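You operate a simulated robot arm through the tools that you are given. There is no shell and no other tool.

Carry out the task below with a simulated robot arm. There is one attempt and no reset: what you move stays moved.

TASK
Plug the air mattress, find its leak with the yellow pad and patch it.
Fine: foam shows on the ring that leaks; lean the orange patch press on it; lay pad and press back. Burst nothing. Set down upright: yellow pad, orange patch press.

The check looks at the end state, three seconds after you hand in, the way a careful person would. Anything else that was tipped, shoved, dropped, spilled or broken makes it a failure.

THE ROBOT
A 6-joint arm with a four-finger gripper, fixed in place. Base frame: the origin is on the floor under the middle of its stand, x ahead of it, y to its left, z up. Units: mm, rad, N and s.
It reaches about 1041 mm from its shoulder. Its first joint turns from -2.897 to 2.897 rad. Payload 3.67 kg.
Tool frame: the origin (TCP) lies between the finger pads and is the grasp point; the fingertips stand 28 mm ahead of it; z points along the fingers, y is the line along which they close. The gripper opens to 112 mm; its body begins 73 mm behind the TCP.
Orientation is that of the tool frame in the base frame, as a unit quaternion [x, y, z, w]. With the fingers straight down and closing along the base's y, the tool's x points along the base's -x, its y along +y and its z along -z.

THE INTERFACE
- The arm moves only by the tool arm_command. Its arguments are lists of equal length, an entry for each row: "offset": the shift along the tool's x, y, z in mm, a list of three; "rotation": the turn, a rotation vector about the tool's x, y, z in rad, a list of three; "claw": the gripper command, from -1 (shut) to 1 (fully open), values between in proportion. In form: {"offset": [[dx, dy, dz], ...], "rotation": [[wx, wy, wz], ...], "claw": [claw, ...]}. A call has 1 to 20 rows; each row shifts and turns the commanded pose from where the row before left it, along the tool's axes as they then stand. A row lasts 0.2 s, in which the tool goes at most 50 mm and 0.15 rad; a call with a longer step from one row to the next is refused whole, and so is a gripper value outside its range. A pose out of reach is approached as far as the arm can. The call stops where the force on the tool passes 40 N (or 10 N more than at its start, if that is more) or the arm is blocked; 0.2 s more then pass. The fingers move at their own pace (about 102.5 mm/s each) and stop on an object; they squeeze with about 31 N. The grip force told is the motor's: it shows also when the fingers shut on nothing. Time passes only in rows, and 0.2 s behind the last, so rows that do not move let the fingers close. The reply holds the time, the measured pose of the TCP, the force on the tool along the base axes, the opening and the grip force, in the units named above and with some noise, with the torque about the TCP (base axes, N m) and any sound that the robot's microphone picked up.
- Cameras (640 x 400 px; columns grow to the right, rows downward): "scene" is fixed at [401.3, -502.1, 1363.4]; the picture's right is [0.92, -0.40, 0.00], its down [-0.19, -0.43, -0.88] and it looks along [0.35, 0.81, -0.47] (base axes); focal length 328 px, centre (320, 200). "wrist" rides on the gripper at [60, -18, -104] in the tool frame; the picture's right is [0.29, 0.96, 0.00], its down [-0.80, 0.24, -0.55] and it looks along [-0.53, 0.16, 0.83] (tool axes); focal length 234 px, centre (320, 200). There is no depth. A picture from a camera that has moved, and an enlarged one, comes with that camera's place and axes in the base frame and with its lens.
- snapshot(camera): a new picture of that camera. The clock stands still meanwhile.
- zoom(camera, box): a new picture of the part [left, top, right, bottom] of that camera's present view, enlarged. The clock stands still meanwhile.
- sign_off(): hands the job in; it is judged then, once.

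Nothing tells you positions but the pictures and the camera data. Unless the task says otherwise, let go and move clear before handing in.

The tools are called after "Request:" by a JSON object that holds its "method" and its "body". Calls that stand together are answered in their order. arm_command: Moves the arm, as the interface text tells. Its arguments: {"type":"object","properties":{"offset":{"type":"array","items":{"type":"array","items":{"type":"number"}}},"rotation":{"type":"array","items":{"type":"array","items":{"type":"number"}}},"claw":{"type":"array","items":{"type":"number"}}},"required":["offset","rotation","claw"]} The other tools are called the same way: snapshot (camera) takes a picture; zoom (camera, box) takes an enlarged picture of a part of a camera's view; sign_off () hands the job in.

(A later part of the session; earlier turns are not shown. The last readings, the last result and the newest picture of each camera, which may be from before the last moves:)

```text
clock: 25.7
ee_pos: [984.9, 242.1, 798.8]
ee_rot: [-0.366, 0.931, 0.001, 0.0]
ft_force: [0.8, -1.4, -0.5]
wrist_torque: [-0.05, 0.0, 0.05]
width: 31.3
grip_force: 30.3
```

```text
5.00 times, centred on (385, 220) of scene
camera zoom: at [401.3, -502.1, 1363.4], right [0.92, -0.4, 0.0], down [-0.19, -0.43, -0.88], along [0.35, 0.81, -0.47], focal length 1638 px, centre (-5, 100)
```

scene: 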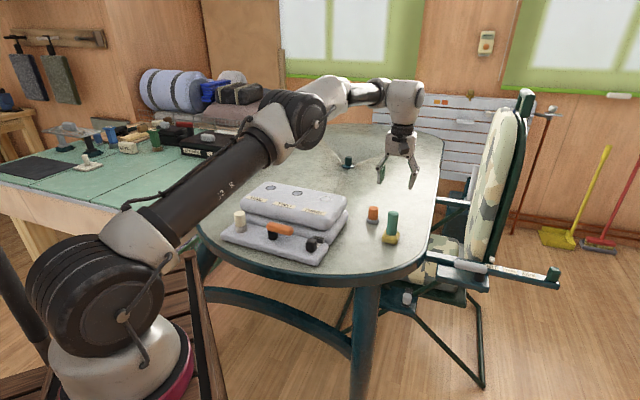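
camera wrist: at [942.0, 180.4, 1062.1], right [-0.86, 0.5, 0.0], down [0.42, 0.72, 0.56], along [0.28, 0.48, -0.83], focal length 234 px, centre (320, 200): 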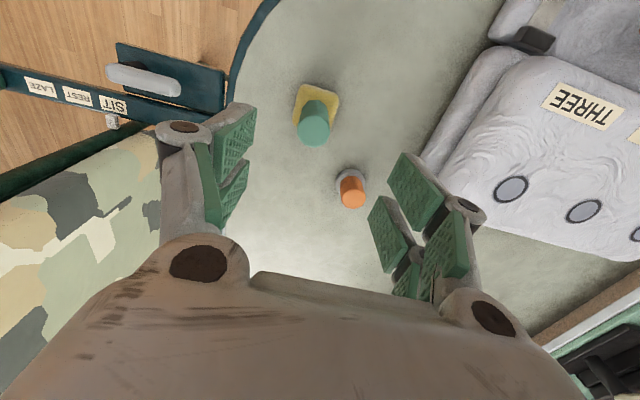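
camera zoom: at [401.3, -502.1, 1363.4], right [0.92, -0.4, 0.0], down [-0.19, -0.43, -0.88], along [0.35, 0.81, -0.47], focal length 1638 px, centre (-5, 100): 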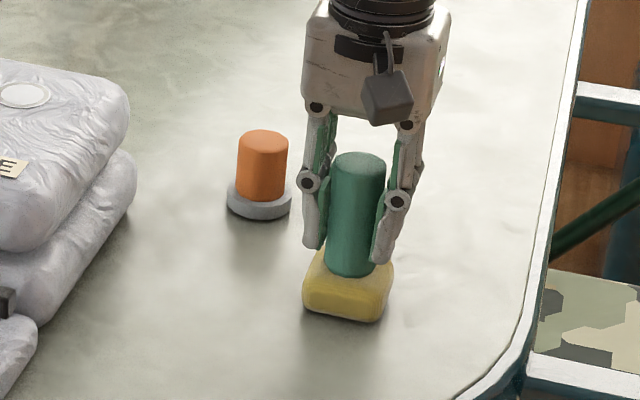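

The pad is gripped with its bottom about 78 mm below the tool point. I'll lift it and carry it over ring THREE at about (820, 411.5).

Request:
{"method": "arm_command", "body": {"offset": [[0, 0, -20], [0, 0, -45], [0, 0, -45], [0, 0, -41], [0.94, 47.4, 0], [0.94, 47.4, 0], [0.94, 47.4, 0], [0.94, 47.4, 0], [0.94, 47.4, 0], [0, 0, 0], [0, 0, 0]], "rotation": [[0, 0, 0], [0, 0, 0], [0, 0, 0], [0, 0, 0], [0, 0, 0], [0, 0, 0], [0, 0, 0], [0, 0, 0], [0, 0, 0], [0, 0, 0], [0, 0, 0]], "claw": [-1, -1, -1, -1, -1, -1, -1, -1, -1, -1, -1]}}

Request:
{"method": "snapshot", "body": {"camera": "wrist"}}

Request:
{"method": "zoom", "body": {"camera": "scene", "box": [220, 130, 380, 230]}}

```text
clock: 28.1
ee_pos: [819.1, 412.8, 948.3]
ee_rot: [-0.367, 0.93, 0.001, 0.0]
ft_force: [-0.6, 0.3, -1.0]
wrist_torque: [0.03, 0.01, -0.01]
width: 31.7
grip_force: 31.0
```

```text
taken
camera wrist: at [787.4, 358.3, 1052.8], right [-0.86, 0.5, 0.0], down [0.42, 0.72, 0.56], along [0.28, 0.48, -0.83], focal length 234 px, centre (320, 200)
```

wrist: 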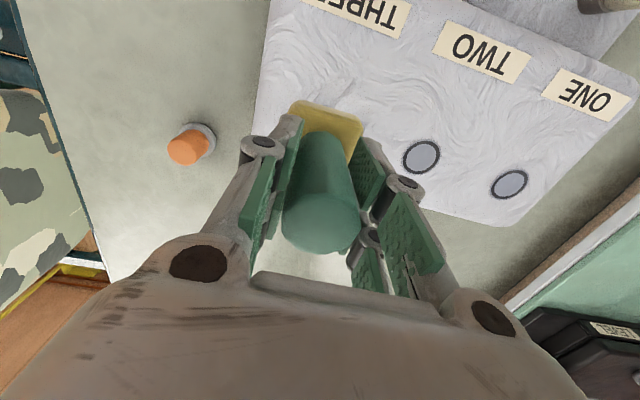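

```text
4.00 times, centred on (300, 180) of scene
camera zoom: at [401.3, -502.1, 1363.4], right [0.92, -0.4, 0.0], down [-0.19, -0.43, -0.88], along [0.35, 0.81, -0.47], focal length 1310 px, centre (400, 280)
```

zoom: 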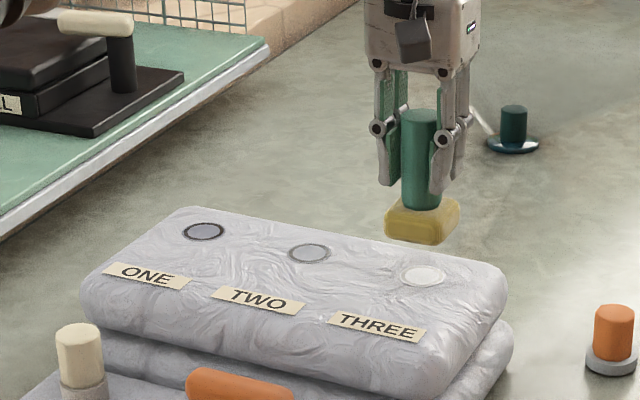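

The pad is above ring THREE and lines up in the scene view. I'll descend most of the way, then feel for contact in millimetre steps.

Request:
{"method": "arm_command", "body": {"offset": [[0, 0, 12], [0, 0, 10], [0, 0, 6], [0, 0, 2], [0, 0, 0]], "rotation": [[0, 0, 0], [0, 0, 0], [0, 0, 0], [0, 0, 0], [0, 0, 0]], "claw": [-1, -1, -1, -1, -1]}}

Request:
{"method": "zoom", "body": {"camera": "scene", "box": [280, 160, 360, 230]}}

```text
clock: 29.3
ee_pos: [818.6, 412.7, 919.5]
ee_rot: [-0.366, 0.931, 0.001, 0.0]
ft_force: [0.0, -0.8, -1.3]
wrist_torque: [0.02, -0.01, -0.03]
width: 31.3
grip_force: 31.1
```

```text
5.71 times, centred on (320, 195) of scene
camera zoom: at [401.3, -502.1, 1363.4], right [0.92, -0.4, 0.0], down [-0.19, -0.43, -0.88], along [0.35, 0.81, -0.47], focal length 1872 px, centre (320, 229)
```

zoom: 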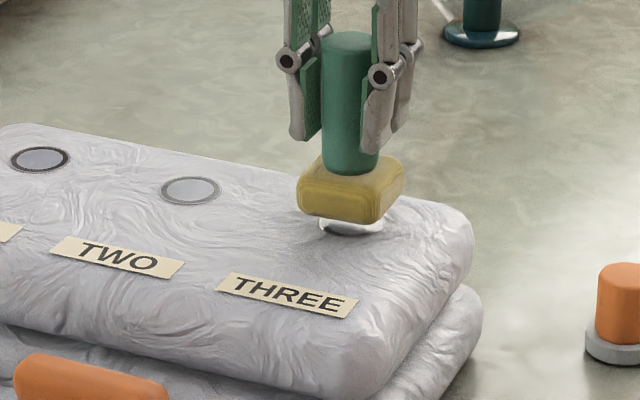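

The pad is about 10 mm above ring THREE. I'll step down slowly.

Request:
{"method": "arm_command", "body": {"offset": [[0, 0, 2], [0, 0, 2], [0, 0, 1], [0, 0, 1], [0, 0, 0]], "rotation": [[0, 0, 0], [0, 0, 0], [0, 0, 0], [0, 0, 0], [0, 0, 0]], "claw": [-1, -1, -1, -1, -1]}}

Request:
{"method": "zoom", "body": {"camera": "scene", "box": [280, 160, 360, 230]}}

```text
clock: 30.5
ee_pos: [818.6, 411.8, 913.6]
ee_rot: [-0.367, 0.93, 0.001, 0.001]
ft_force: [-0.1, -0.3, -1.3]
wrist_torque: [0.03, -0.01, -0.01]
width: 31.4
grip_force: 30.6
```

```text
5.71 times, centred on (320, 195) of scene
camera zoom: at [401.3, -502.1, 1363.4], right [0.92, -0.4, 0.0], down [-0.19, -0.43, -0.88], along [0.35, 0.81, -0.47], focal length 1872 px, centre (320, 229)
```

zoom: 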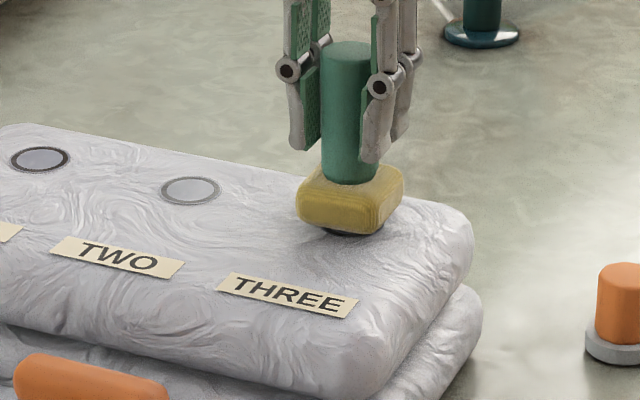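

Request:
{"method": "arm_command", "body": {"offset": [[0, 0, 1], [0, 0, 1], [0, 0, 0.5], [0, 0, 0]], "rotation": [[0, 0, 0], [0, 0, 0], [0, 0, 0], [0, 0, 0]], "claw": [-1, -1, -1, -1]}}

```text
clock: 31.5
ee_pos: [820.4, 411.4, 911.4]
ee_rot: [-0.366, 0.931, 0.001, 0.0]
ft_force: [0.0, -0.2, -0.6]
wrist_torque: [0.01, -0.02, 0.03]
width: 31.3
grip_force: 31.3
```

The pad is within a millimetre or two of ring THREE, and there is no contact force yet. I'll continue with half-millimetre steps.

Request:
{"method": "arm_command", "body": {"offset": [[0, 0, 0.7], [0, 0, 0.7], [0, 0, 0.6], [0, 0, 0]], "rotation": [[0, 0, 0], [0, 0, 0], [0, 0, 0], [0, 0, 0]], "claw": [-1, -1, -1, -1]}}

Request:
{"method": "zoom", "body": {"camera": "scene", "box": [280, 160, 360, 230]}}

```text
clock: 32.5
ee_pos: [818.1, 411.6, 908.6]
ee_rot: [-0.367, 0.93, 0.001, 0.001]
ft_force: [-0.1, -0.7, -0.9]
wrist_torque: [-0.02, -0.01, 0.02]
width: 31.3
grip_force: 30.9
```

```text
5.71 times, centred on (320, 195) of scene
camera zoom: at [401.3, -502.1, 1363.4], right [0.92, -0.4, 0.0], down [-0.19, -0.43, -0.88], along [0.35, 0.81, -0.47], focal length 1872 px, centre (320, 229)
```

zoom: 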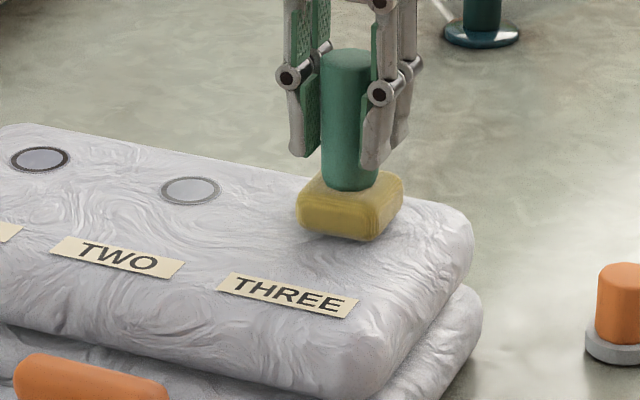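

Request:
{"method": "arm_command", "body": {"offset": [[0, 0, 0.7], [0, 0, 0.7], [0, 0, 0.6], [0, 0, 0]], "rotation": [[0, 0, 0], [0, 0, 0], [0, 0, 0], [0, 0, 0]], "claw": [-1, -1, -1, -1]}}

```text
clock: 33.5
ee_pos: [819.5, 412.4, 907.5]
ee_rot: [-0.367, 0.93, 0.001, 0.001]
ft_force: [-0.6, 0.0, -0.8]
wrist_torque: [0.02, -0.03, -0.02]
width: 30.9
grip_force: 30.9
```

There is still no contact force, so the ring is a bit lower than estimated. I'll continue gently.

Request:
{"method": "arm_command", "body": {"offset": [[0, 0, 0.7], [0, 0, 0.7], [0, 0, 0.6], [0, 0, 0]], "rotation": [[0, 0, 0], [0, 0, 0], [0, 0, 0], [0, 0, 0]], "claw": [-1, -1, -1, -1]}}

Request:
{"method": "zoom", "body": {"camera": "scene", "box": [280, 160, 360, 230]}}

Request:
{"method": "zoom", "body": {"camera": "wrist", "box": [240, 60, 400, 220]}}

```text
clock: 34.5
ee_pos: [819.7, 412.6, 905.1]
ee_rot: [-0.367, 0.93, 0.001, 0.0]
ft_force: [0.3, -1.0, -1.0]
wrist_torque: [-0.03, 0.03, 0.04]
width: 31.4
grip_force: 31.4
```

```text
5.71 times, centred on (320, 195) of scene
camera zoom: at [401.3, -502.1, 1363.4], right [0.92, -0.4, 0.0], down [-0.19, -0.43, -0.88], along [0.35, 0.81, -0.47], focal length 1872 px, centre (320, 229)
```

zoom: 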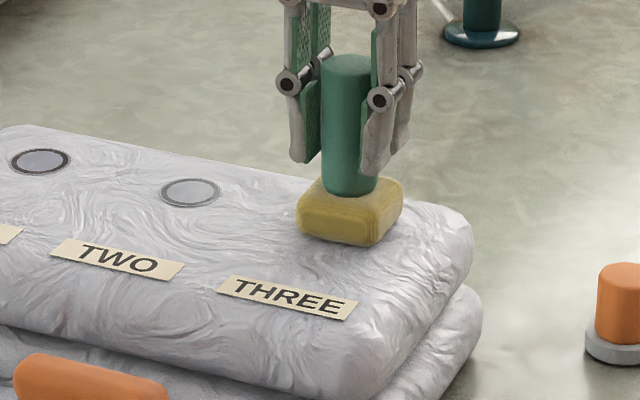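

```text
2.50 times, centred on (320, 140) of wrist
camera zoom: at [787.1, 358.0, 1008.8], right [-0.86, 0.5, 0.0], down [0.42, 0.72, 0.56], along [0.28, 0.48, -0.83], focal length 585 px, centre (320, 350)
```

zoom: 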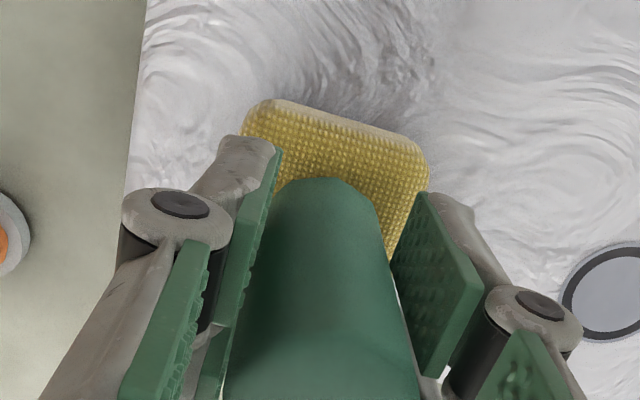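

The pad looks almost on the ring, still without a reaction. I'll go a little further.

Request:
{"method": "arm_command", "body": {"offset": [[0, 0, 0.8], [0, 0, 0.8], [0, 0, 0.8], [0, 0, 0]], "rotation": [[0, 0, 0], [0, 0, 0], [0, 0, 0], [0, 0, 0]], "claw": [-1, -1, -1, -1]}}

Request:
{"method": "zoom", "body": {"camera": "scene", "box": [300, 170, 350, 220]}}

```text
clock: 35.5
ee_pos: [817.0, 412.7, 900.8]
ee_rot: [-0.366, 0.931, 0.002, 0.0]
ft_force: [0.7, -1.1, 1.5]
wrist_torque: [-0.04, -0.05, 0.02]
width: 31.1
grip_force: 30.7
```

```text
8.00 times, centred on (325, 195) of scene
camera zoom: at [401.3, -502.1, 1363.4], right [0.92, -0.4, 0.0], down [-0.19, -0.43, -0.88], along [0.35, 0.81, -0.47], focal length 2620 px, centre (280, 240)
```

zoom: 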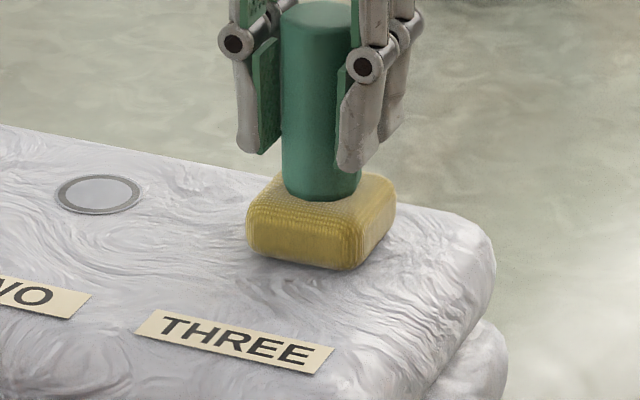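

Contact: the vertical force rose by about 2.5 N. I'll press very slightly more, hold briefly, then lift and look for foam.

Request:
{"method": "arm_command", "body": {"offset": [[0, 0, 0.5], [0, 0, 0], [0, 0, 0], [0, 0, 0], [0, 0, 0]], "rotation": [[0, 0, 0], [0, 0, 0], [0, 0, 0], [0, 0, 0], [0, 0, 0]], "claw": [-1, -1, -1, -1, -1]}}

```text
clock: 36.7
ee_pos: [817.4, 413.2, 901.7]
ee_rot: [-0.366, 0.93, 0.002, 0.001]
ft_force: [1.3, 0.0, 1.1]
wrist_torque: [0.01, 0.0, -0.05]
width: 31.1
grip_force: 30.9
```

The pad touched ring THREE with about 2 N. I'll lift and move aside to see whether foam appears.

Request:
{"method": "arm_command", "body": {"offset": [[0, 0, -10], [0, 0, -30], [0, 0, -20], [0, 0, 0], [0, 0, 0]], "rotation": [[0, 0, 0], [0, 0, 0], [0, 0, 0], [0, 0, 0], [0, 0, 0]], "claw": [-1, -1, -1, -1, -1]}}

Request:
{"method": "zoom", "body": {"camera": "scene", "box": [260, 160, 360, 230]}}

Request:
{"method": "zoom", "body": {"camera": "scene", "box": [305, 180, 345, 210]}}

```text
clock: 37.9
ee_pos: [819.5, 412.2, 961.3]
ee_rot: [-0.367, 0.93, 0.0, 0.001]
ft_force: [-0.5, -0.1, -1.1]
wrist_torque: [0.01, 0.06, -0.03]
width: 31.1
grip_force: 31.0
```

```text
5.71 times, centred on (310, 195) of scene
camera zoom: at [401.3, -502.1, 1363.4], right [0.92, -0.4, 0.0], down [-0.19, -0.43, -0.88], along [0.35, 0.81, -0.47], focal length 1872 px, centre (377, 229)
```

zoom: 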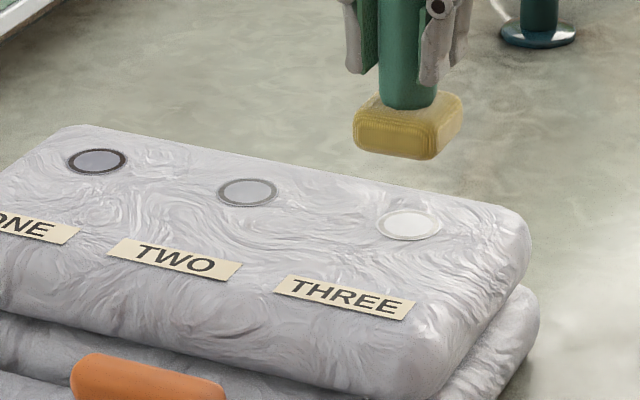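

```text
13.33 times, centred on (325, 195) of scene
camera zoom: at [401.3, -502.1, 1363.4], right [0.92, -0.4, 0.0], down [-0.19, -0.43, -0.88], along [0.35, 0.81, -0.47], focal length 4367 px, centre (253, 267)
```

zoom: 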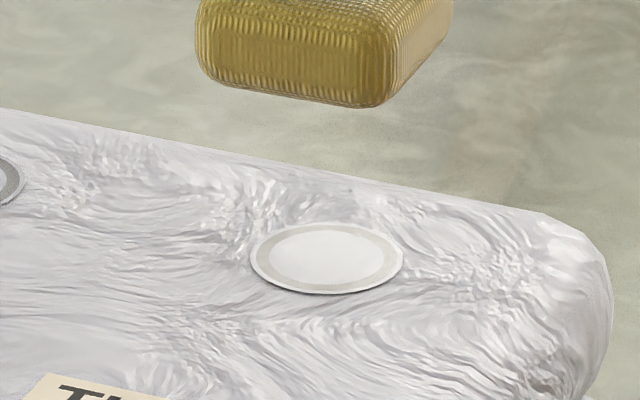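

No foam is visible on ring THREE. I'll move to ring TWO at about (747, 491) and dab it the same way.

Request:
{"method": "arm_command", "body": {"offset": [[-0.3, 35.7, 0], [-0.3, 35.7, 0], [-0.3, 35.7, 0], [0, 0, 20], [0, 0, 15], [0, 0, 10], [0, 0, 5], [0, 0, 2], [0, 0, 0], [0, 0, 0]], "rotation": [[0, 0, 0], [0, 0, 0], [0, 0, 0], [0, 0, 0], [0, 0, 0], [0, 0, 0], [0, 0, 0], [0, 0, 0], [0, 0, 0], [0, 0, 0]], "claw": [-1, -1, -1, -1, -1, -1, -1, -1, -1, -1]}}

Request:
{"method": "zoom", "body": {"camera": "scene", "box": [250, 150, 340, 220]}}

Request:
{"method": "snapshot", "body": {"camera": "wrist"}}

```text
clock: 40.1
ee_pos: [746.9, 490.9, 910.0]
ee_rot: [-0.366, 0.931, 0.001, 0.002]
ft_force: [-0.2, -1.5, -0.4]
wrist_torque: [-0.01, 0.0, -0.02]
width: 31.1
grip_force: 30.9
```

```text
5.71 times, centred on (295, 185) of scene
camera zoom: at [401.3, -502.1, 1363.4], right [0.92, -0.4, 0.0], down [-0.19, -0.43, -0.88], along [0.35, 0.81, -0.47], focal length 1872 px, centre (463, 286)
```

zoom: 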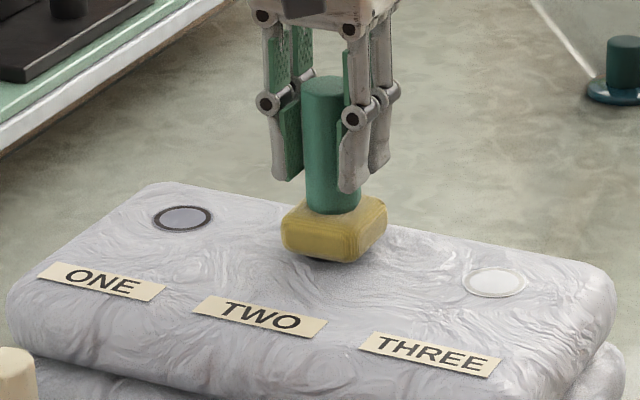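

```text
taken
camera wrist: at [714.5, 437.0, 1014.1], right [-0.86, 0.5, 0.0], down [0.42, 0.72, 0.56], along [0.28, 0.48, -0.83], focal length 234 px, centre (320, 200)
```

wrist: 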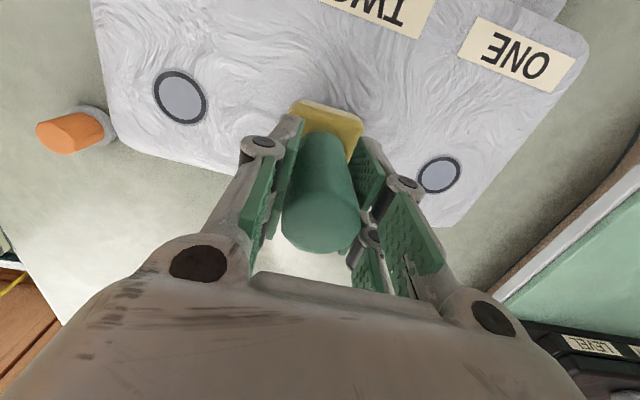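

Ring THREE shows no foam from the wrist camera either. I'll lower the pad onto ring TWO.

Request:
{"method": "arm_command", "body": {"offset": [[0, 0, 1.5], [0, 0, 1.5], [0, 0, 1.0], [0, 0, 0.7], [0, 0, 0]], "rotation": [[0, 0, 0], [0, 0, 0], [0, 0, 0], [0, 0, 0], [0, 0, 0]], "claw": [-1, -1, -1, -1, -1]}}

```text
clock: 41.3
ee_pos: [746.2, 491.9, 904.8]
ee_rot: [-0.366, 0.93, 0.001, 0.001]
ft_force: [-0.2, 0.3, -0.7]
wrist_torque: [0.01, 0.03, -0.01]
width: 31.0
grip_force: 31.0
```

Request:
{"method": "arm_command", "body": {"offset": [[0, 0, 0.8], [0, 0, 0.8], [0, 0, 0.7], [0, 0, 0], [0, 0, 0]], "rotation": [[0, 0, 0], [0, 0, 0], [0, 0, 0], [0, 0, 0], [0, 0, 0]], "claw": [-1, -1, -1, -1, -1]}}

```text
clock: 42.5
ee_pos: [746.8, 492.1, 902.6]
ee_rot: [-0.366, 0.93, 0.001, 0.0]
ft_force: [0.1, 0.5, 1.0]
wrist_torque: [0.07, 0.02, -0.02]
width: 31.0
grip_force: 30.6
```

The pad is in light contact with ring TWO. I'll press a touch more, hold, then lift and look.

Request:
{"method": "arm_command", "body": {"offset": [[0, 0, 0.6], [0, 0, 0], [0, 0, 0], [0, 0, 0], [0, 0, 0]], "rotation": [[0, 0, 0], [0, 0, 0], [0, 0, 0], [0, 0, 0], [0, 0, 0]], "claw": [-1, -1, -1, -1, -1]}}

Request:
{"method": "arm_command", "body": {"offset": [[0, 0, -10], [0, 0, -30], [0, 0, -20], [0, 0, 0], [0, 0, 0]], "rotation": [[0, 0, 0], [0, 0, 0], [0, 0, 0], [0, 0, 0], [0, 0, 0]], "claw": [-1, -1, -1, -1, -1]}}

Request:
{"method": "zoom", "body": {"camera": "scene", "box": [250, 160, 350, 230]}}

Request:
{"method": "zoom", "body": {"camera": "scene", "box": [280, 180, 320, 210]}}

```text
clock: 43.7
ee_pos: [747.7, 491.2, 903.3]
ee_rot: [-0.367, 0.93, 0.001, 0.0]
ft_force: [-0.4, -1.0, 0.8]
wrist_torque: [-0.06, 0.02, 0.01]
width: 31.1
grip_force: 31.0
```

```text
clock: 44.9
ee_pos: [747.3, 489.7, 962.6]
ee_rot: [-0.367, 0.93, 0.001, 0.001]
ft_force: [0.3, -0.6, -1.0]
wrist_torque: [-0.02, 0.02, -0.02]
width: 31.1
grip_force: 31.0
```

```text
5.71 times, centred on (300, 195) of scene
camera zoom: at [401.3, -502.1, 1363.4], right [0.92, -0.4, 0.0], down [-0.19, -0.43, -0.88], along [0.35, 0.81, -0.47], focal length 1872 px, centre (434, 229)
```

zoom: 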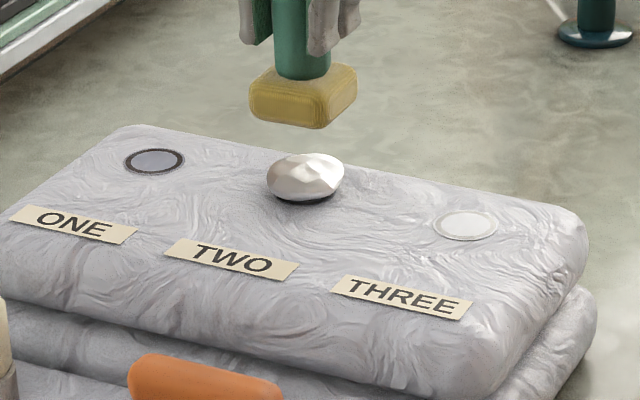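

```text
13.33 times, centred on (300, 195) of scene
camera zoom: at [401.3, -502.1, 1363.4], right [0.92, -0.4, 0.0], down [-0.19, -0.43, -0.88], along [0.35, 0.81, -0.47], focal length 4367 px, centre (587, 267)
```

zoom: 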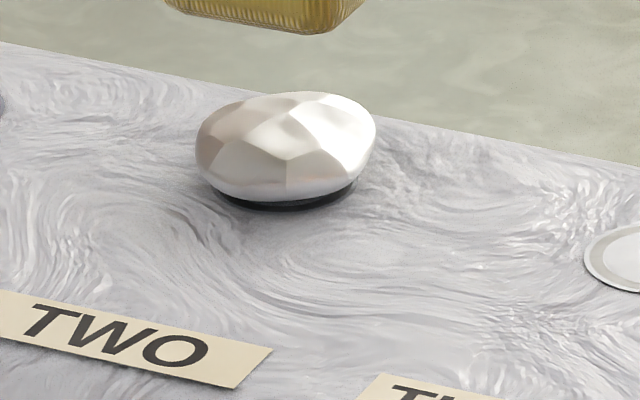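

Foam swelled up on ring TWO, so that is the leak. I'll carry the pad back to its original spot at about (985, 242).

Request:
{"method": "arm_command", "body": {"offset": [[-0.6, -42.9, 0], [-0.6, -42.9, 0], [-0.6, -42.9, 0], [-0.6, -42.9, 0], [-0.6, -42.9, 0], [-0.6, -42.9, 0], [-0.6, -42.9, 0], [-0.6, -42.9, 0], [0, 0, 0], [0, 0, 0]], "rotation": [[0, 0, 0], [0, 0, 0], [0, 0, 0], [0, 0, 0], [0, 0, 0], [0, 0, 0], [0, 0, 0], [0, 0, 0], [0, 0, 0], [0, 0, 0]], "claw": [-1, -1, -1, -1, -1, -1, -1, -1, -1, -1]}}

Request:
{"method": "arm_command", "body": {"offset": [[0, 0, 40], [0, 0, 40], [0, 0, 40], [0, 0, 25], [0, 0, 8], [0, 0, 4], [0, 0, 2], [0, 0, 0], [0, 0, 0]], "rotation": [[0, 0, 0], [0, 0, 0], [0, 0, 0], [0, 0, 0], [0, 0, 0], [0, 0, 0], [0, 0, 0], [0, 0, 0], [0, 0, 0]], "claw": [-1, -1, -1, -1, -1, -1, -1, -1, -1]}}

Request:
{"method": "zoom", "body": {"camera": "scene", "box": [340, 180, 430, 260]}}

```text
clock: 47.1
ee_pos: [984.3, 243.0, 960.9]
ee_rot: [-0.367, 0.93, 0.002, 0.0]
ft_force: [0.0, 0.1, -0.8]
wrist_torque: [0.0, 0.01, 0.01]
width: 31.2
grip_force: 30.8
```

```text
clock: 49.1
ee_pos: [994.9, 247.4, 804.0]
ee_rot: [-0.366, 0.931, 0.001, 0.001]
ft_force: [0.3, 0.4, -0.8]
wrist_torque: [0.0, 0.0, -0.01]
width: 31.2
grip_force: 31.3
out of reach, approached as far as the arm can: row 2, 4
```

```text
5.00 times, centred on (385, 220) of scene
camera zoom: at [401.3, -502.1, 1363.4], right [0.92, -0.4, 0.0], down [-0.19, -0.43, -0.88], along [0.35, 0.81, -0.47], focal length 1638 px, centre (-5, 100)
```

zoom: 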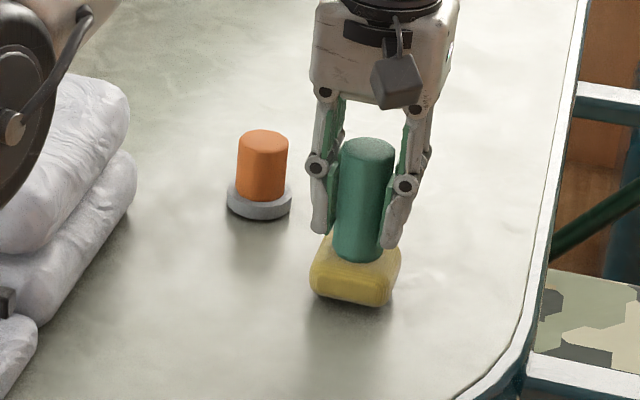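

The arm reported a reach limit and its elbow appears low near the mattress. I'll look at the whole scene before moving again.

Request:
{"method": "snapshot", "body": {"camera": "scene"}}

Request:
{"method": "zoom", "body": {"camera": "scene", "box": [200, 120, 400, 280]}}

Request:
{"method": "snapshot", "body": {"camera": "wrist"}}

```text
taken
```

scene: 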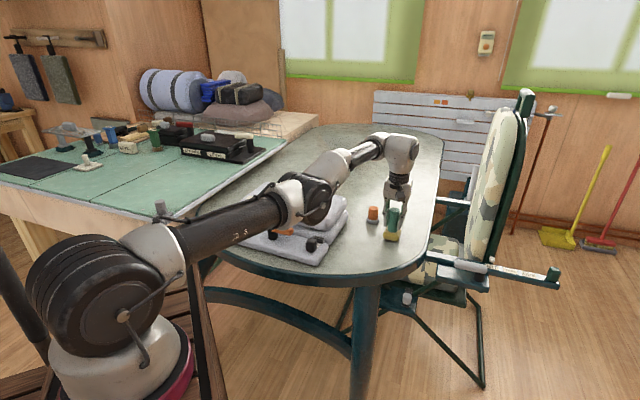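

```text
2.50 times, centred on (300, 200) of scene
camera zoom: at [401.3, -502.1, 1363.4], right [0.92, -0.4, 0.0], down [-0.19, -0.43, -0.88], along [0.35, 0.81, -0.47], focal length 819 px, centre (370, 200)
```

zoom: 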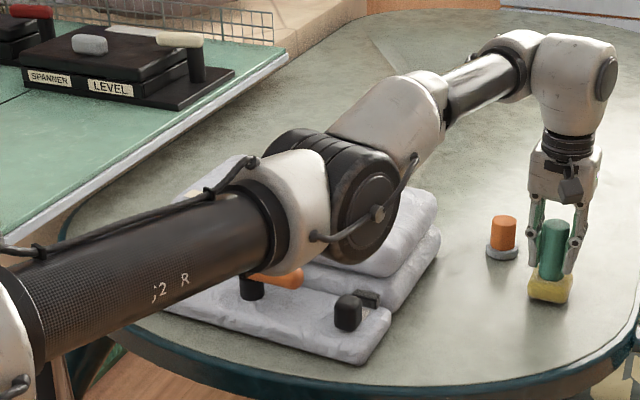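

```text
taken
camera wrist: at [962.5, 194.3, 907.3], right [-0.86, 0.5, 0.0], down [0.42, 0.72, 0.56], along [0.28, 0.48, -0.83], focal length 234 px, centre (320, 200)
```

wrist: 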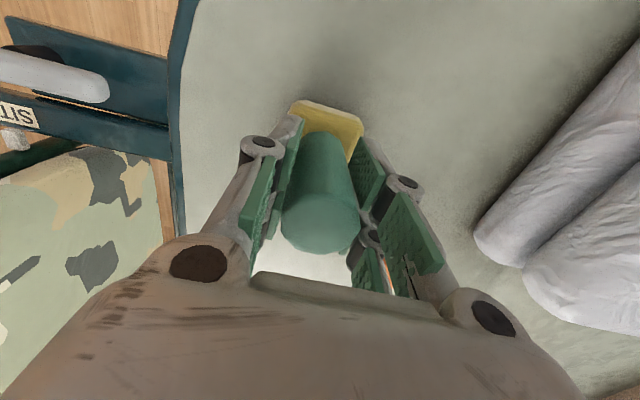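

The arm is almost fully stretched here, so it ended about 10 mm too far out; the elbow is well above the mattress. The pad is still held a few millimetres above the table, so I'll wait a moment to see whether it settles to the commanded pose.

Request:
{"method": "arm_command", "body": {"offset": [[0, 0, 0], [0, 0, 0]], "rotation": [[0, 0, 0], [0, 0, 0]], "claw": [-1, -1]}}

```text
clock: 49.7
ee_pos: [995.1, 248.2, 803.0]
ee_rot: [-0.367, 0.93, 0.001, -0.001]
ft_force: [0.1, 0.2, -1.0]
wrist_torque: [0.04, 0.0, -0.01]
width: 31.2
grip_force: 31.0
```

The arm kept this pose, so the command itself drifted outward and the elbow has flipped to the low side. I'll first ease the pad about 11 mm inward to its original spot in small steps and check the elbow.

Request:
{"method": "arm_command", "body": {"offset": [[2.8, 0.6, 0], [2.8, 0.6, 0], [2.8, 0.6, 0], [0, 0, 0]], "rotation": [[0, 0, 0], [0, 0, 0], [0, 0, 0], [0, 0, 0]], "claw": [-1, -1, -1, -1]}}

Request:
{"method": "snapshot", "body": {"camera": "scene"}}

```text
clock: 50.7
ee_pos: [987.3, 244.9, 803.8]
ee_rot: [-0.367, 0.93, 0.001, -0.001]
ft_force: [-0.2, -0.3, -1.4]
wrist_torque: [0.01, 0.0, 0.0]
width: 31.4
grip_force: 31.1
out of reach, approached as far as the arm can: row 1
```

```text
taken
```

scene: 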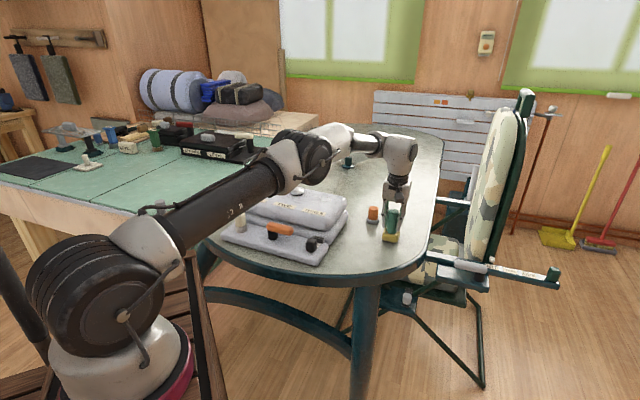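

The elbow is back up and the pad is at about (987, 245), 5 mm above the table. I'll lower it gently to contact.

Request:
{"method": "arm_command", "body": {"offset": [[2, 0.5, 1], [1, 0, 1.5], [0, 0, 1], [0, 0, 0]], "rotation": [[0, 0, 0], [0, 0, 0], [0, 0, 0], [0, 0, 0]], "claw": [-1, -1, -1, -1]}}

Request:
{"method": "zoom", "body": {"camera": "scene", "box": [280, 110, 440, 260]}}

```text
clock: 51.7
ee_pos: [984.1, 242.0, 799.7]
ee_rot: [-0.367, 0.93, 0.0, 0.0]
ft_force: [-0.3, 0.1, -1.3]
wrist_torque: [0.02, -0.03, -0.03]
width: 31.1
grip_force: 30.7
```

```text
2.67 times, centred on (360, 185) of scene
camera zoom: at [401.3, -502.1, 1363.4], right [0.92, -0.4, 0.0], down [-0.19, -0.43, -0.88], along [0.35, 0.81, -0.47], focal length 873 px, centre (213, 240)
```

zoom: 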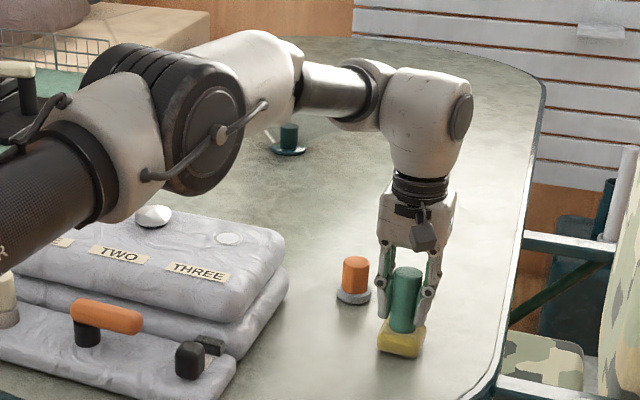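

The elbow is high, and the pad is back over its original spot. I'll lower the last millimetre or so to touch the table.

Request:
{"method": "arm_command", "body": {"offset": [[0, 0, 0.8], [0, 0, 0.8], [0, 0, 0], [0, 0, 0]], "rotation": [[0, 0, 0], [0, 0, 0], [0, 0, 0], [0, 0, 0]], "claw": [-1, -1, -1, -1]}}

```text
clock: 52.7
ee_pos: [983.1, 241.7, 799.2]
ee_rot: [-0.366, 0.931, 0.001, 0.0]
ft_force: [0.1, 0.2, -1.1]
wrist_torque: [0.02, -0.02, -0.02]
width: 31.3
grip_force: 31.6
```

Request:
{"method": "arm_command", "body": {"offset": [[0, 0, 0.8], [0, 0, 0.8], [0, 0, 0], [0, 0, 0]], "rotation": [[0, 0, 0], [0, 0, 0], [0, 0, 0], [0, 0, 0]], "claw": [-1, -1, -1, -1]}}

Request:
{"method": "zoom", "body": {"camera": "scene", "box": [360, 200, 420, 250]}}

```text
clock: 53.7
ee_pos: [984.2, 241.6, 798.5]
ee_rot: [-0.366, 0.931, 0.002, 0.001]
ft_force: [-0.2, -2.8, 10.8]
wrist_torque: [0.1, 0.21, 0.03]
width: 30.9
grip_force: 30.8
```

```text
8.00 times, centred on (390, 225) of scene
camera zoom: at [401.3, -502.1, 1363.4], right [0.92, -0.4, 0.0], down [-0.19, -0.43, -0.88], along [0.35, 0.81, -0.47], focal length 2620 px, centre (-240, 0)
```

zoom: 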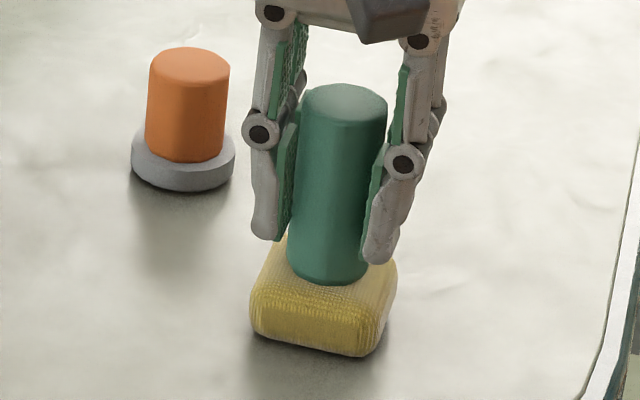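

The pad rests on the table in its original place with light contact. I'll ease off, open wide and rise in small steps.

Request:
{"method": "arm_command", "body": {"offset": [[0, 0, -0.8], [0, 0, 0], [0, 0, 0], [0, 0, 0], [0, 0, 0]], "rotation": [[0, 0, 0], [0, 0, 0], [0, 0, 0], [0, 0, 0], [0, 0, 0]], "claw": [-1, -0.3, 0.3, 0.6, 0.6]}}

Request:
{"method": "arm_command", "body": {"offset": [[0, 0, -8], [0, 0, -8], [0, 0, -8], [0, 0, -8], [0, 0, -8], [0, 0, -8], [0, 0, -10], [0, 0, -10], [0, 0, -10], [0, 0, 0]], "rotation": [[0, 0, 0], [0, 0, 0], [0, 0, 0], [0, 0, 0], [0, 0, 0], [0, 0, 0], [0, 0, 0], [0, 0, 0], [0, 0, 0], [0, 0, 0]], "claw": [0.6, 0.6, 0.6, 0.6, 0.6, 0.6, 0.6, 0.6, 0.6, 0.6]}}

Request:
{"method": "snapshot", "body": {"camera": "scene"}}

Request:
{"method": "snapshot", "body": {"camera": "wrist"}}

```text
clock: 54.9
ee_pos: [984.2, 242.5, 797.7]
ee_rot: [-0.367, 0.93, 0.001, 0.0]
ft_force: [-0.4, 0.5, -0.3]
wrist_torque: [-0.02, 0.0, 0.0]
width: 89.5
grip_force: 0.2
```

```text
clock: 57.1
ee_pos: [984.5, 242.5, 876.6]
ee_rot: [-0.367, 0.93, 0.001, 0.0]
ft_force: [-0.2, -0.1, 0.5]
wrist_torque: [-0.01, -0.01, 0.02]
width: 89.6
grip_force: 0.1
```

```text
taken
```

scene: 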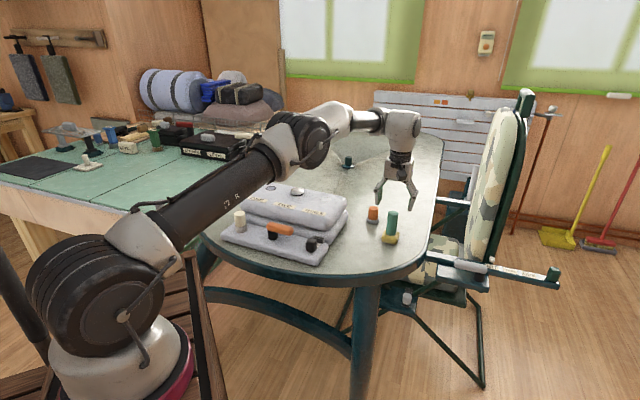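

```text
taken
camera wrist: at [952.0, 187.8, 979.6], right [-0.86, 0.5, 0.0], down [0.42, 0.72, 0.56], along [0.28, 0.48, -0.83], focal length 234 px, centre (320, 200)
```

wrist: 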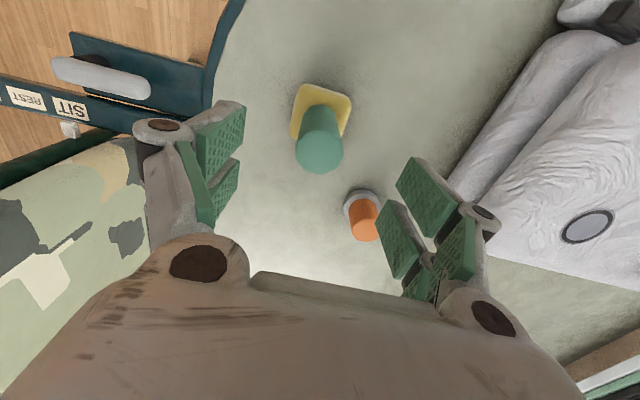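

The pad is back, upright in its place, and ring TWO shows the foam. The press at about (992, 367) is farther out, so I'll turn the gripper and tip it about 20° outward to gain reach, then look at it.

Request:
{"method": "arm_command", "body": {"offset": [[-3.6, 29.5, -21.5], [-3.6, 29.5, -21.5], [0, 0, 0], [0, 0, 0], [0, 0, 0], [0, 0, 0], [0, 0, 0], [0, 0, 0]], "rotation": [[0, 0, 0], [0, 0, 0], [0, 0, 0.15], [0, 0, 0.15], [0, -0.117, 0], [0, -0.117, 0], [0, -0.116, 0], [0, 0, 0]], "claw": [0.5, 0.5, 0.5, 0.5, 0.5, 0.5, 0.5, 0.5]}}

Request:
{"method": "snapshot", "body": {"camera": "scene"}}

Request:
{"method": "snapshot", "body": {"camera": "wrist"}}

```text
clock: 58.9
ee_pos: [948.5, 289.8, 919.1]
ee_rot: [-0.22, 0.96, 0.041, 0.171]
ft_force: [-0.3, 0.1, -0.1]
wrist_torque: [-0.02, -0.01, 0.01]
width: 83.9
grip_force: 0.0
```

```text
taken
```

scene: 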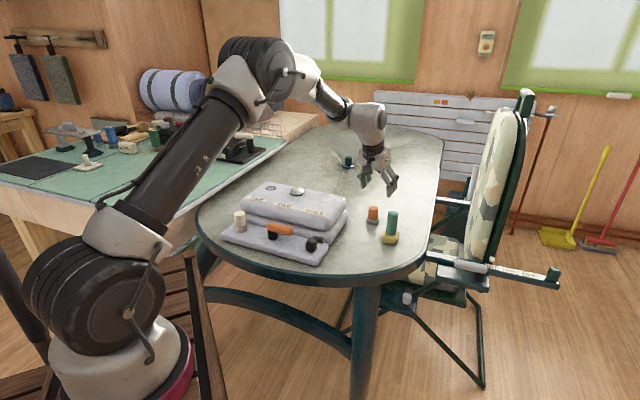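

```text
taken
camera wrist: at [873.3, 233.2, 995.4], right [-0.66, 0.74, -0.1], down [0.4, 0.46, 0.8], along [0.64, 0.49, -0.6], focal length 234 px, centre (320, 200)
```

wrist: 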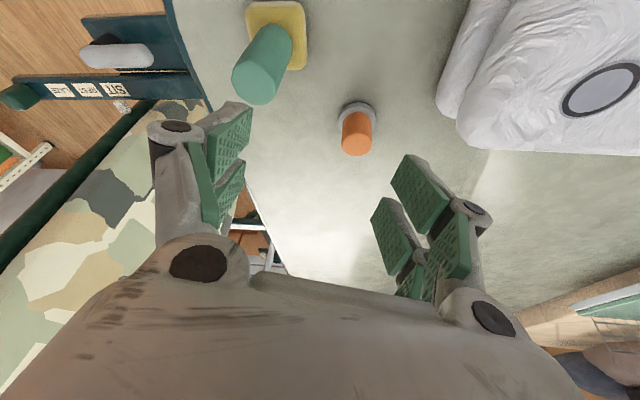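

The arm is comfortably bent now with the tool tipped outward. I'll enlarge the press for an exact position.

Request:
{"method": "zoom", "body": {"camera": "wrist", "box": [310, 80, 410, 180]}}

Request:
{"method": "zoom", "body": {"camera": "scene", "box": [350, 190, 410, 250]}}

Request:
{"method": "zoom", "body": {"camera": "scene", "box": [260, 170, 340, 220]}}

```text
4.00 times, centred on (360, 130) of wrist
camera zoom: at [873.3, 233.2, 995.4], right [-0.66, 0.74, -0.1], down [0.4, 0.46, 0.8], along [0.64, 0.49, -0.6], focal length 937 px, centre (160, 480)
```

zoom: 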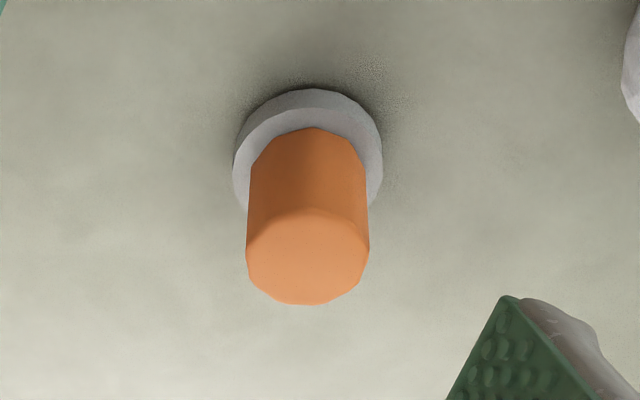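

```text
6.67 times, centred on (380, 220) of scene
camera zoom: at [401.3, -502.1, 1363.4], right [0.92, -0.4, 0.0], down [-0.19, -0.43, -0.88], along [0.35, 0.81, -0.47], focal length 2184 px, centre (-80, 67)
```

zoom: 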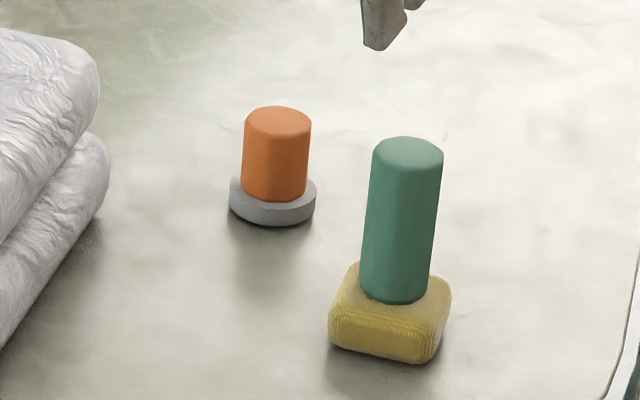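

```text
8.00 times, centred on (300, 195) of scene
camera zoom: at [401.3, -502.1, 1363.4], right [0.92, -0.4, 0.0], down [-0.19, -0.43, -0.88], along [0.35, 0.81, -0.47], focal length 2620 px, centre (480, 240)
```

zoom: 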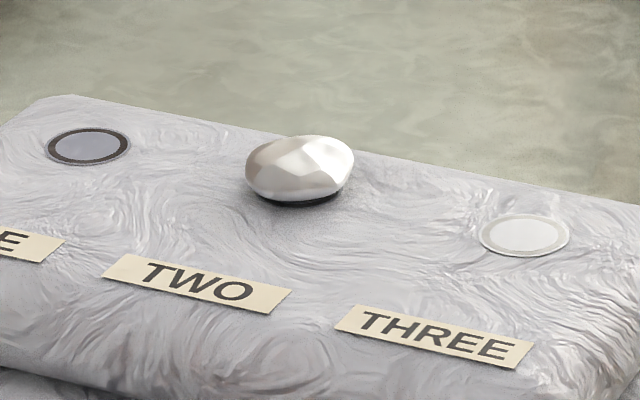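

Both cameras put the press at (989.5, 365), with its top at z 782. I'll approach along the tilted tool axis, stopping above it first.

Request:
{"method": "arm_command", "body": {"offset": [[-7.5, 24.7, 30.7], [-7.5, 24.7, 30.7], [0, 0, 0], [0, 0, 0]], "rotation": [[0, 0, 0], [0, 0, 0], [0, 0, 0], [0, 0, 0]], "claw": [0.4, 0.3, 0.3, 0.3]}}

Request:
{"method": "snapshot", "body": {"camera": "wrist"}}

Request:
{"method": "snapshot", "body": {"camera": "scene"}}

```text
clock: 59.9
ee_pos: [958.1, 349.3, 867.2]
ee_rot: [-0.22, 0.96, 0.041, 0.169]
ft_force: [-1.0, -0.5, -0.3]
wrist_torque: [-0.01, 0.0, -0.03]
width: 72.5
grip_force: 0.0
```

```text
taken
camera wrist: at [882.6, 293.4, 942.9], right [-0.66, 0.74, -0.1], down [0.4, 0.46, 0.8], along [0.64, 0.49, -0.6], focal length 234 px, centre (320, 200)
```

wrist: 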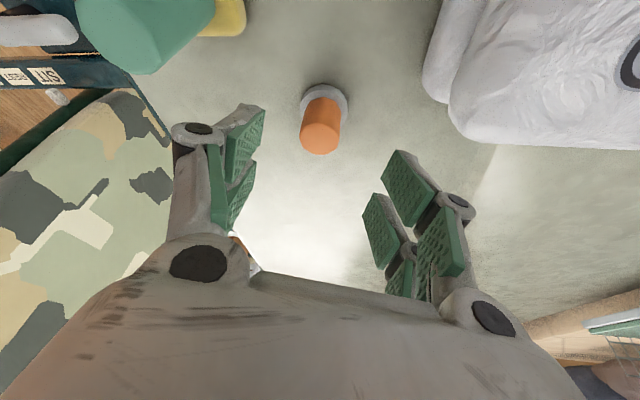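

```text
taken
```

scene: 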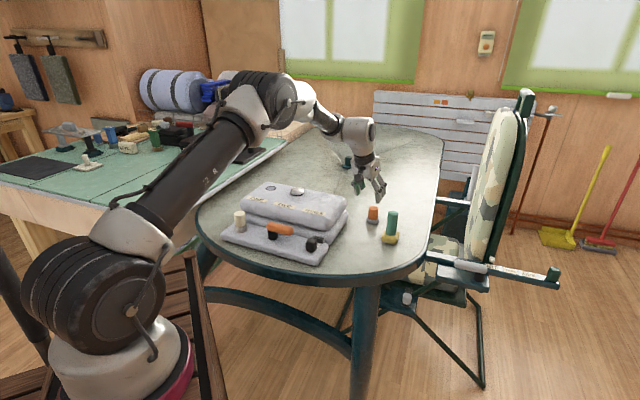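

The press is centred between the fingers. I'll slide down onto the knob along the tool axis and grip it.

Request:
{"method": "arm_command", "body": {"offset": [[0, 0, 35], [0, 0, 30], [0, 0, 20], [0, 0, 14], [0, 0, 0], [0, 0, 0], [0, 0, 0], [0, 0, 0], [0, 0, 0]], "rotation": [[0, 0, 0], [0, 0, 0], [0, 0, 0], [0, 0, 0], [0, 0, 0], [0, 0, 0], [0, 0, 0], [0, 0, 0], [0, 0, 0]], "claw": [0.3, 0.3, 0.3, 0.3, 0.3, -1, -1, -1, -1]}}

Request:
{"method": "snapshot", "body": {"camera": "wrist"}}

Request:
{"method": "zoom", "body": {"camera": "scene", "box": [330, 160, 430, 260]}}

```text
clock: 61.9
ee_pos: [987.7, 364.1, 773.7]
ee_rot: [-0.22, 0.96, 0.041, 0.17]
ft_force: [-0.9, 0.4, 0.9]
wrist_torque: [0.06, -0.01, 0.0]
width: 34.0
grip_force: 31.3
```

```text
taken
camera wrist: at [913.4, 308.1, 850.6], right [-0.66, 0.74, -0.1], down [0.4, 0.46, 0.8], along [0.64, 0.49, -0.6], focal length 234 px, centre (320, 200)
```

wrist: 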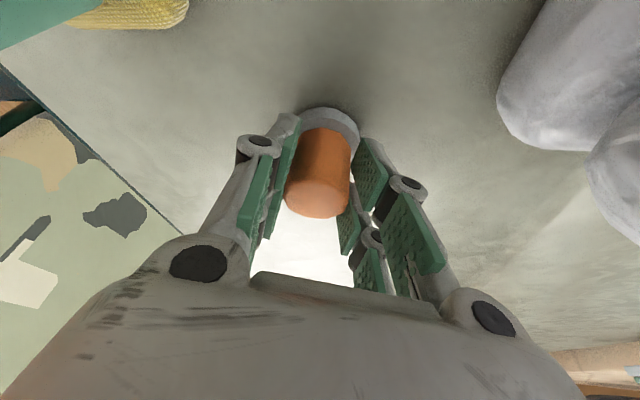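

```text
4.00 times, centred on (380, 210) of scene
camera zoom: at [401.3, -502.1, 1363.4], right [0.92, -0.4, 0.0], down [-0.19, -0.43, -0.88], along [0.35, 0.81, -0.47], focal length 1310 px, centre (80, 160)
```

zoom: 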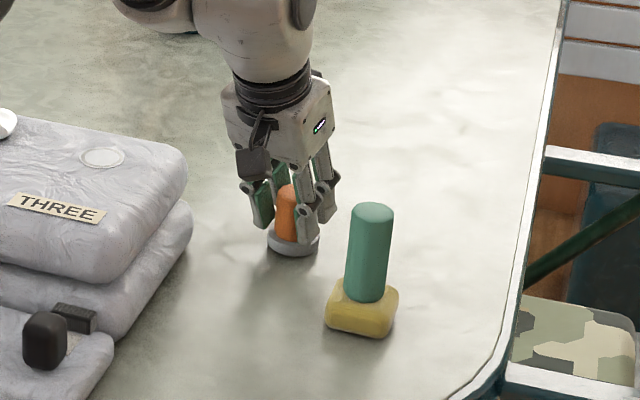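

The press is gripped (34 mm). I'll lift it straight up and carry it over ring TWO.

Request:
{"method": "arm_command", "body": {"offset": [[-5.2, 0.05, -14.1], [-13.9, 0.1, -37.6], [-13.9, 0.1, -37.6], [-13.9, 0.1, -37.6], [-12.1, 0.1, -32.9], [25.65, 36.5, -9.3], [25.65, 36.5, -9.3], [25.65, 36.5, -9.3], [25.65, 36.5, -9.3], [25.65, 36.5, -9.3], [25.65, 36.5, -9.3], [0, 0, 0], [0, 0, 0]], "rotation": [[0, 0, 0], [0, 0, 0], [0, 0, 0], [0, 0, 0], [0, 0, 0], [0, 0, 0], [0, 0, 0], [0, 0, 0], [0, 0, 0], [0, 0, 0], [0, 0, 0], [0, 0, 0], [0, 0, 0]], "claw": [-1, -1, -1, -1, -1, -1, -1, -1, -1, -1, -1, -1, -1]}}

Request:
{"method": "snapshot", "body": {"camera": "wrist"}}

Request:
{"method": "zoom", "body": {"camera": "scene", "box": [240, 130, 360, 230]}}

Request:
{"method": "snapshot", "body": {"camera": "scene"}}

```text
clock: 64.7
ee_pos: [748.5, 491.2, 944.1]
ee_rot: [-0.221, 0.959, 0.04, 0.171]
ft_force: [-0.7, -0.1, -0.8]
wrist_torque: [0.01, -0.01, -0.01]
width: 33.7
grip_force: 30.9
```

```text
taken
camera wrist: at [672.6, 434.6, 1020.8], right [-0.66, 0.74, -0.1], down [0.4, 0.46, 0.8], along [0.64, 0.49, -0.6], focal length 234 px, centre (320, 200)
```

wrist: 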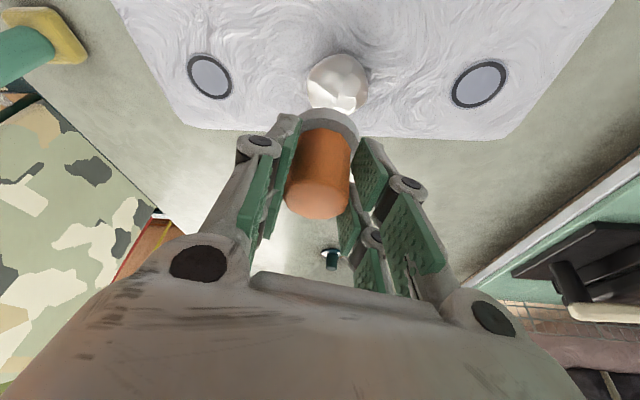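

```text
4.00 times, centred on (300, 180) of scene
camera zoom: at [401.3, -502.1, 1363.4], right [0.92, -0.4, 0.0], down [-0.19, -0.43, -0.88], along [0.35, 0.81, -0.47], focal length 1310 px, centre (400, 280)
```

zoom: 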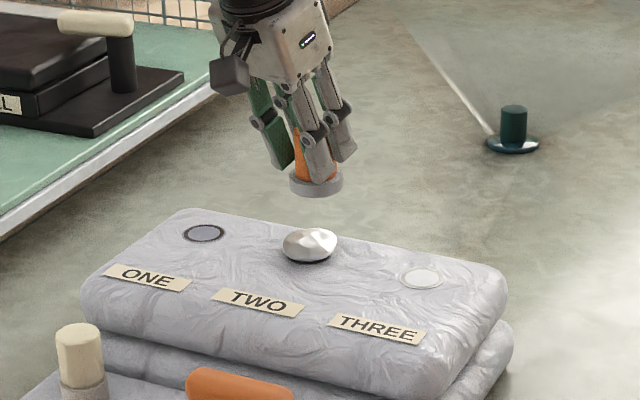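

```text
taken
```

scene: 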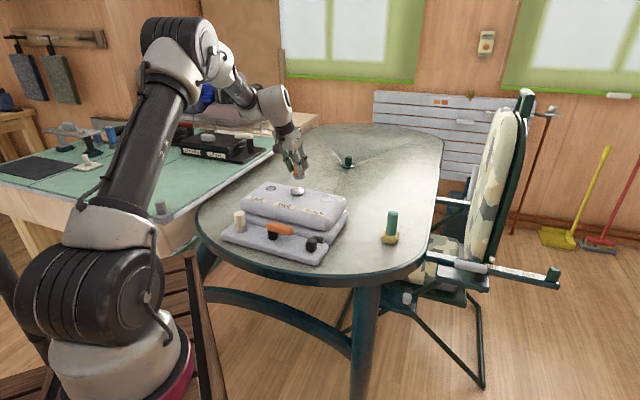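

The press hangs above ring TWO but looks a few millimetres off to the right. I'll enlarge both views to correct it.

Request:
{"method": "zoom", "body": {"camera": "scene", "box": [275, 150, 325, 200]}}

Request:
{"method": "zoom", "body": {"camera": "wrist", "box": [270, 40, 400, 230]}}

```text
8.00 times, centred on (300, 175) of scene
camera zoom: at [401.3, -502.1, 1363.4], right [0.92, -0.4, 0.0], down [-0.19, -0.43, -0.88], along [0.35, 0.81, -0.47], focal length 2620 px, centre (480, 400)
```

zoom: 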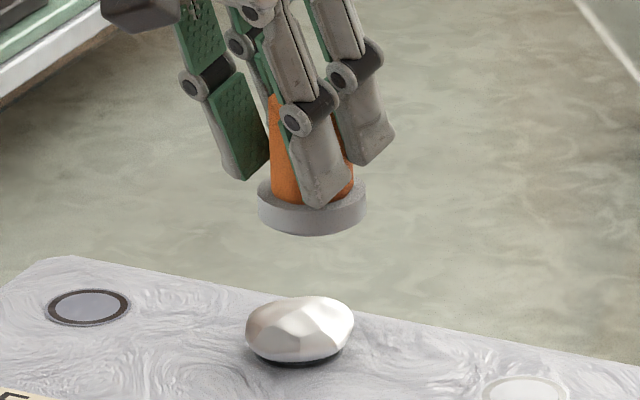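

```text
2.11 times, centred on (335, 135) of wrist
camera zoom: at [672.6, 434.6, 1020.8], right [-0.66, 0.74, -0.1], down [0.4, 0.46, 0.8], along [0.64, 0.49, -0.6], focal length 493 px, centre (288, 337)
```

zoom: 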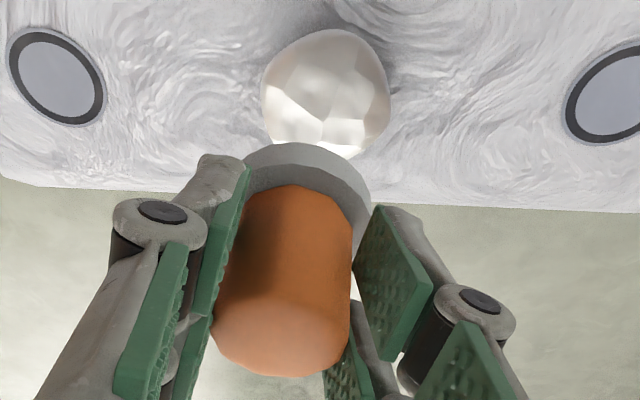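

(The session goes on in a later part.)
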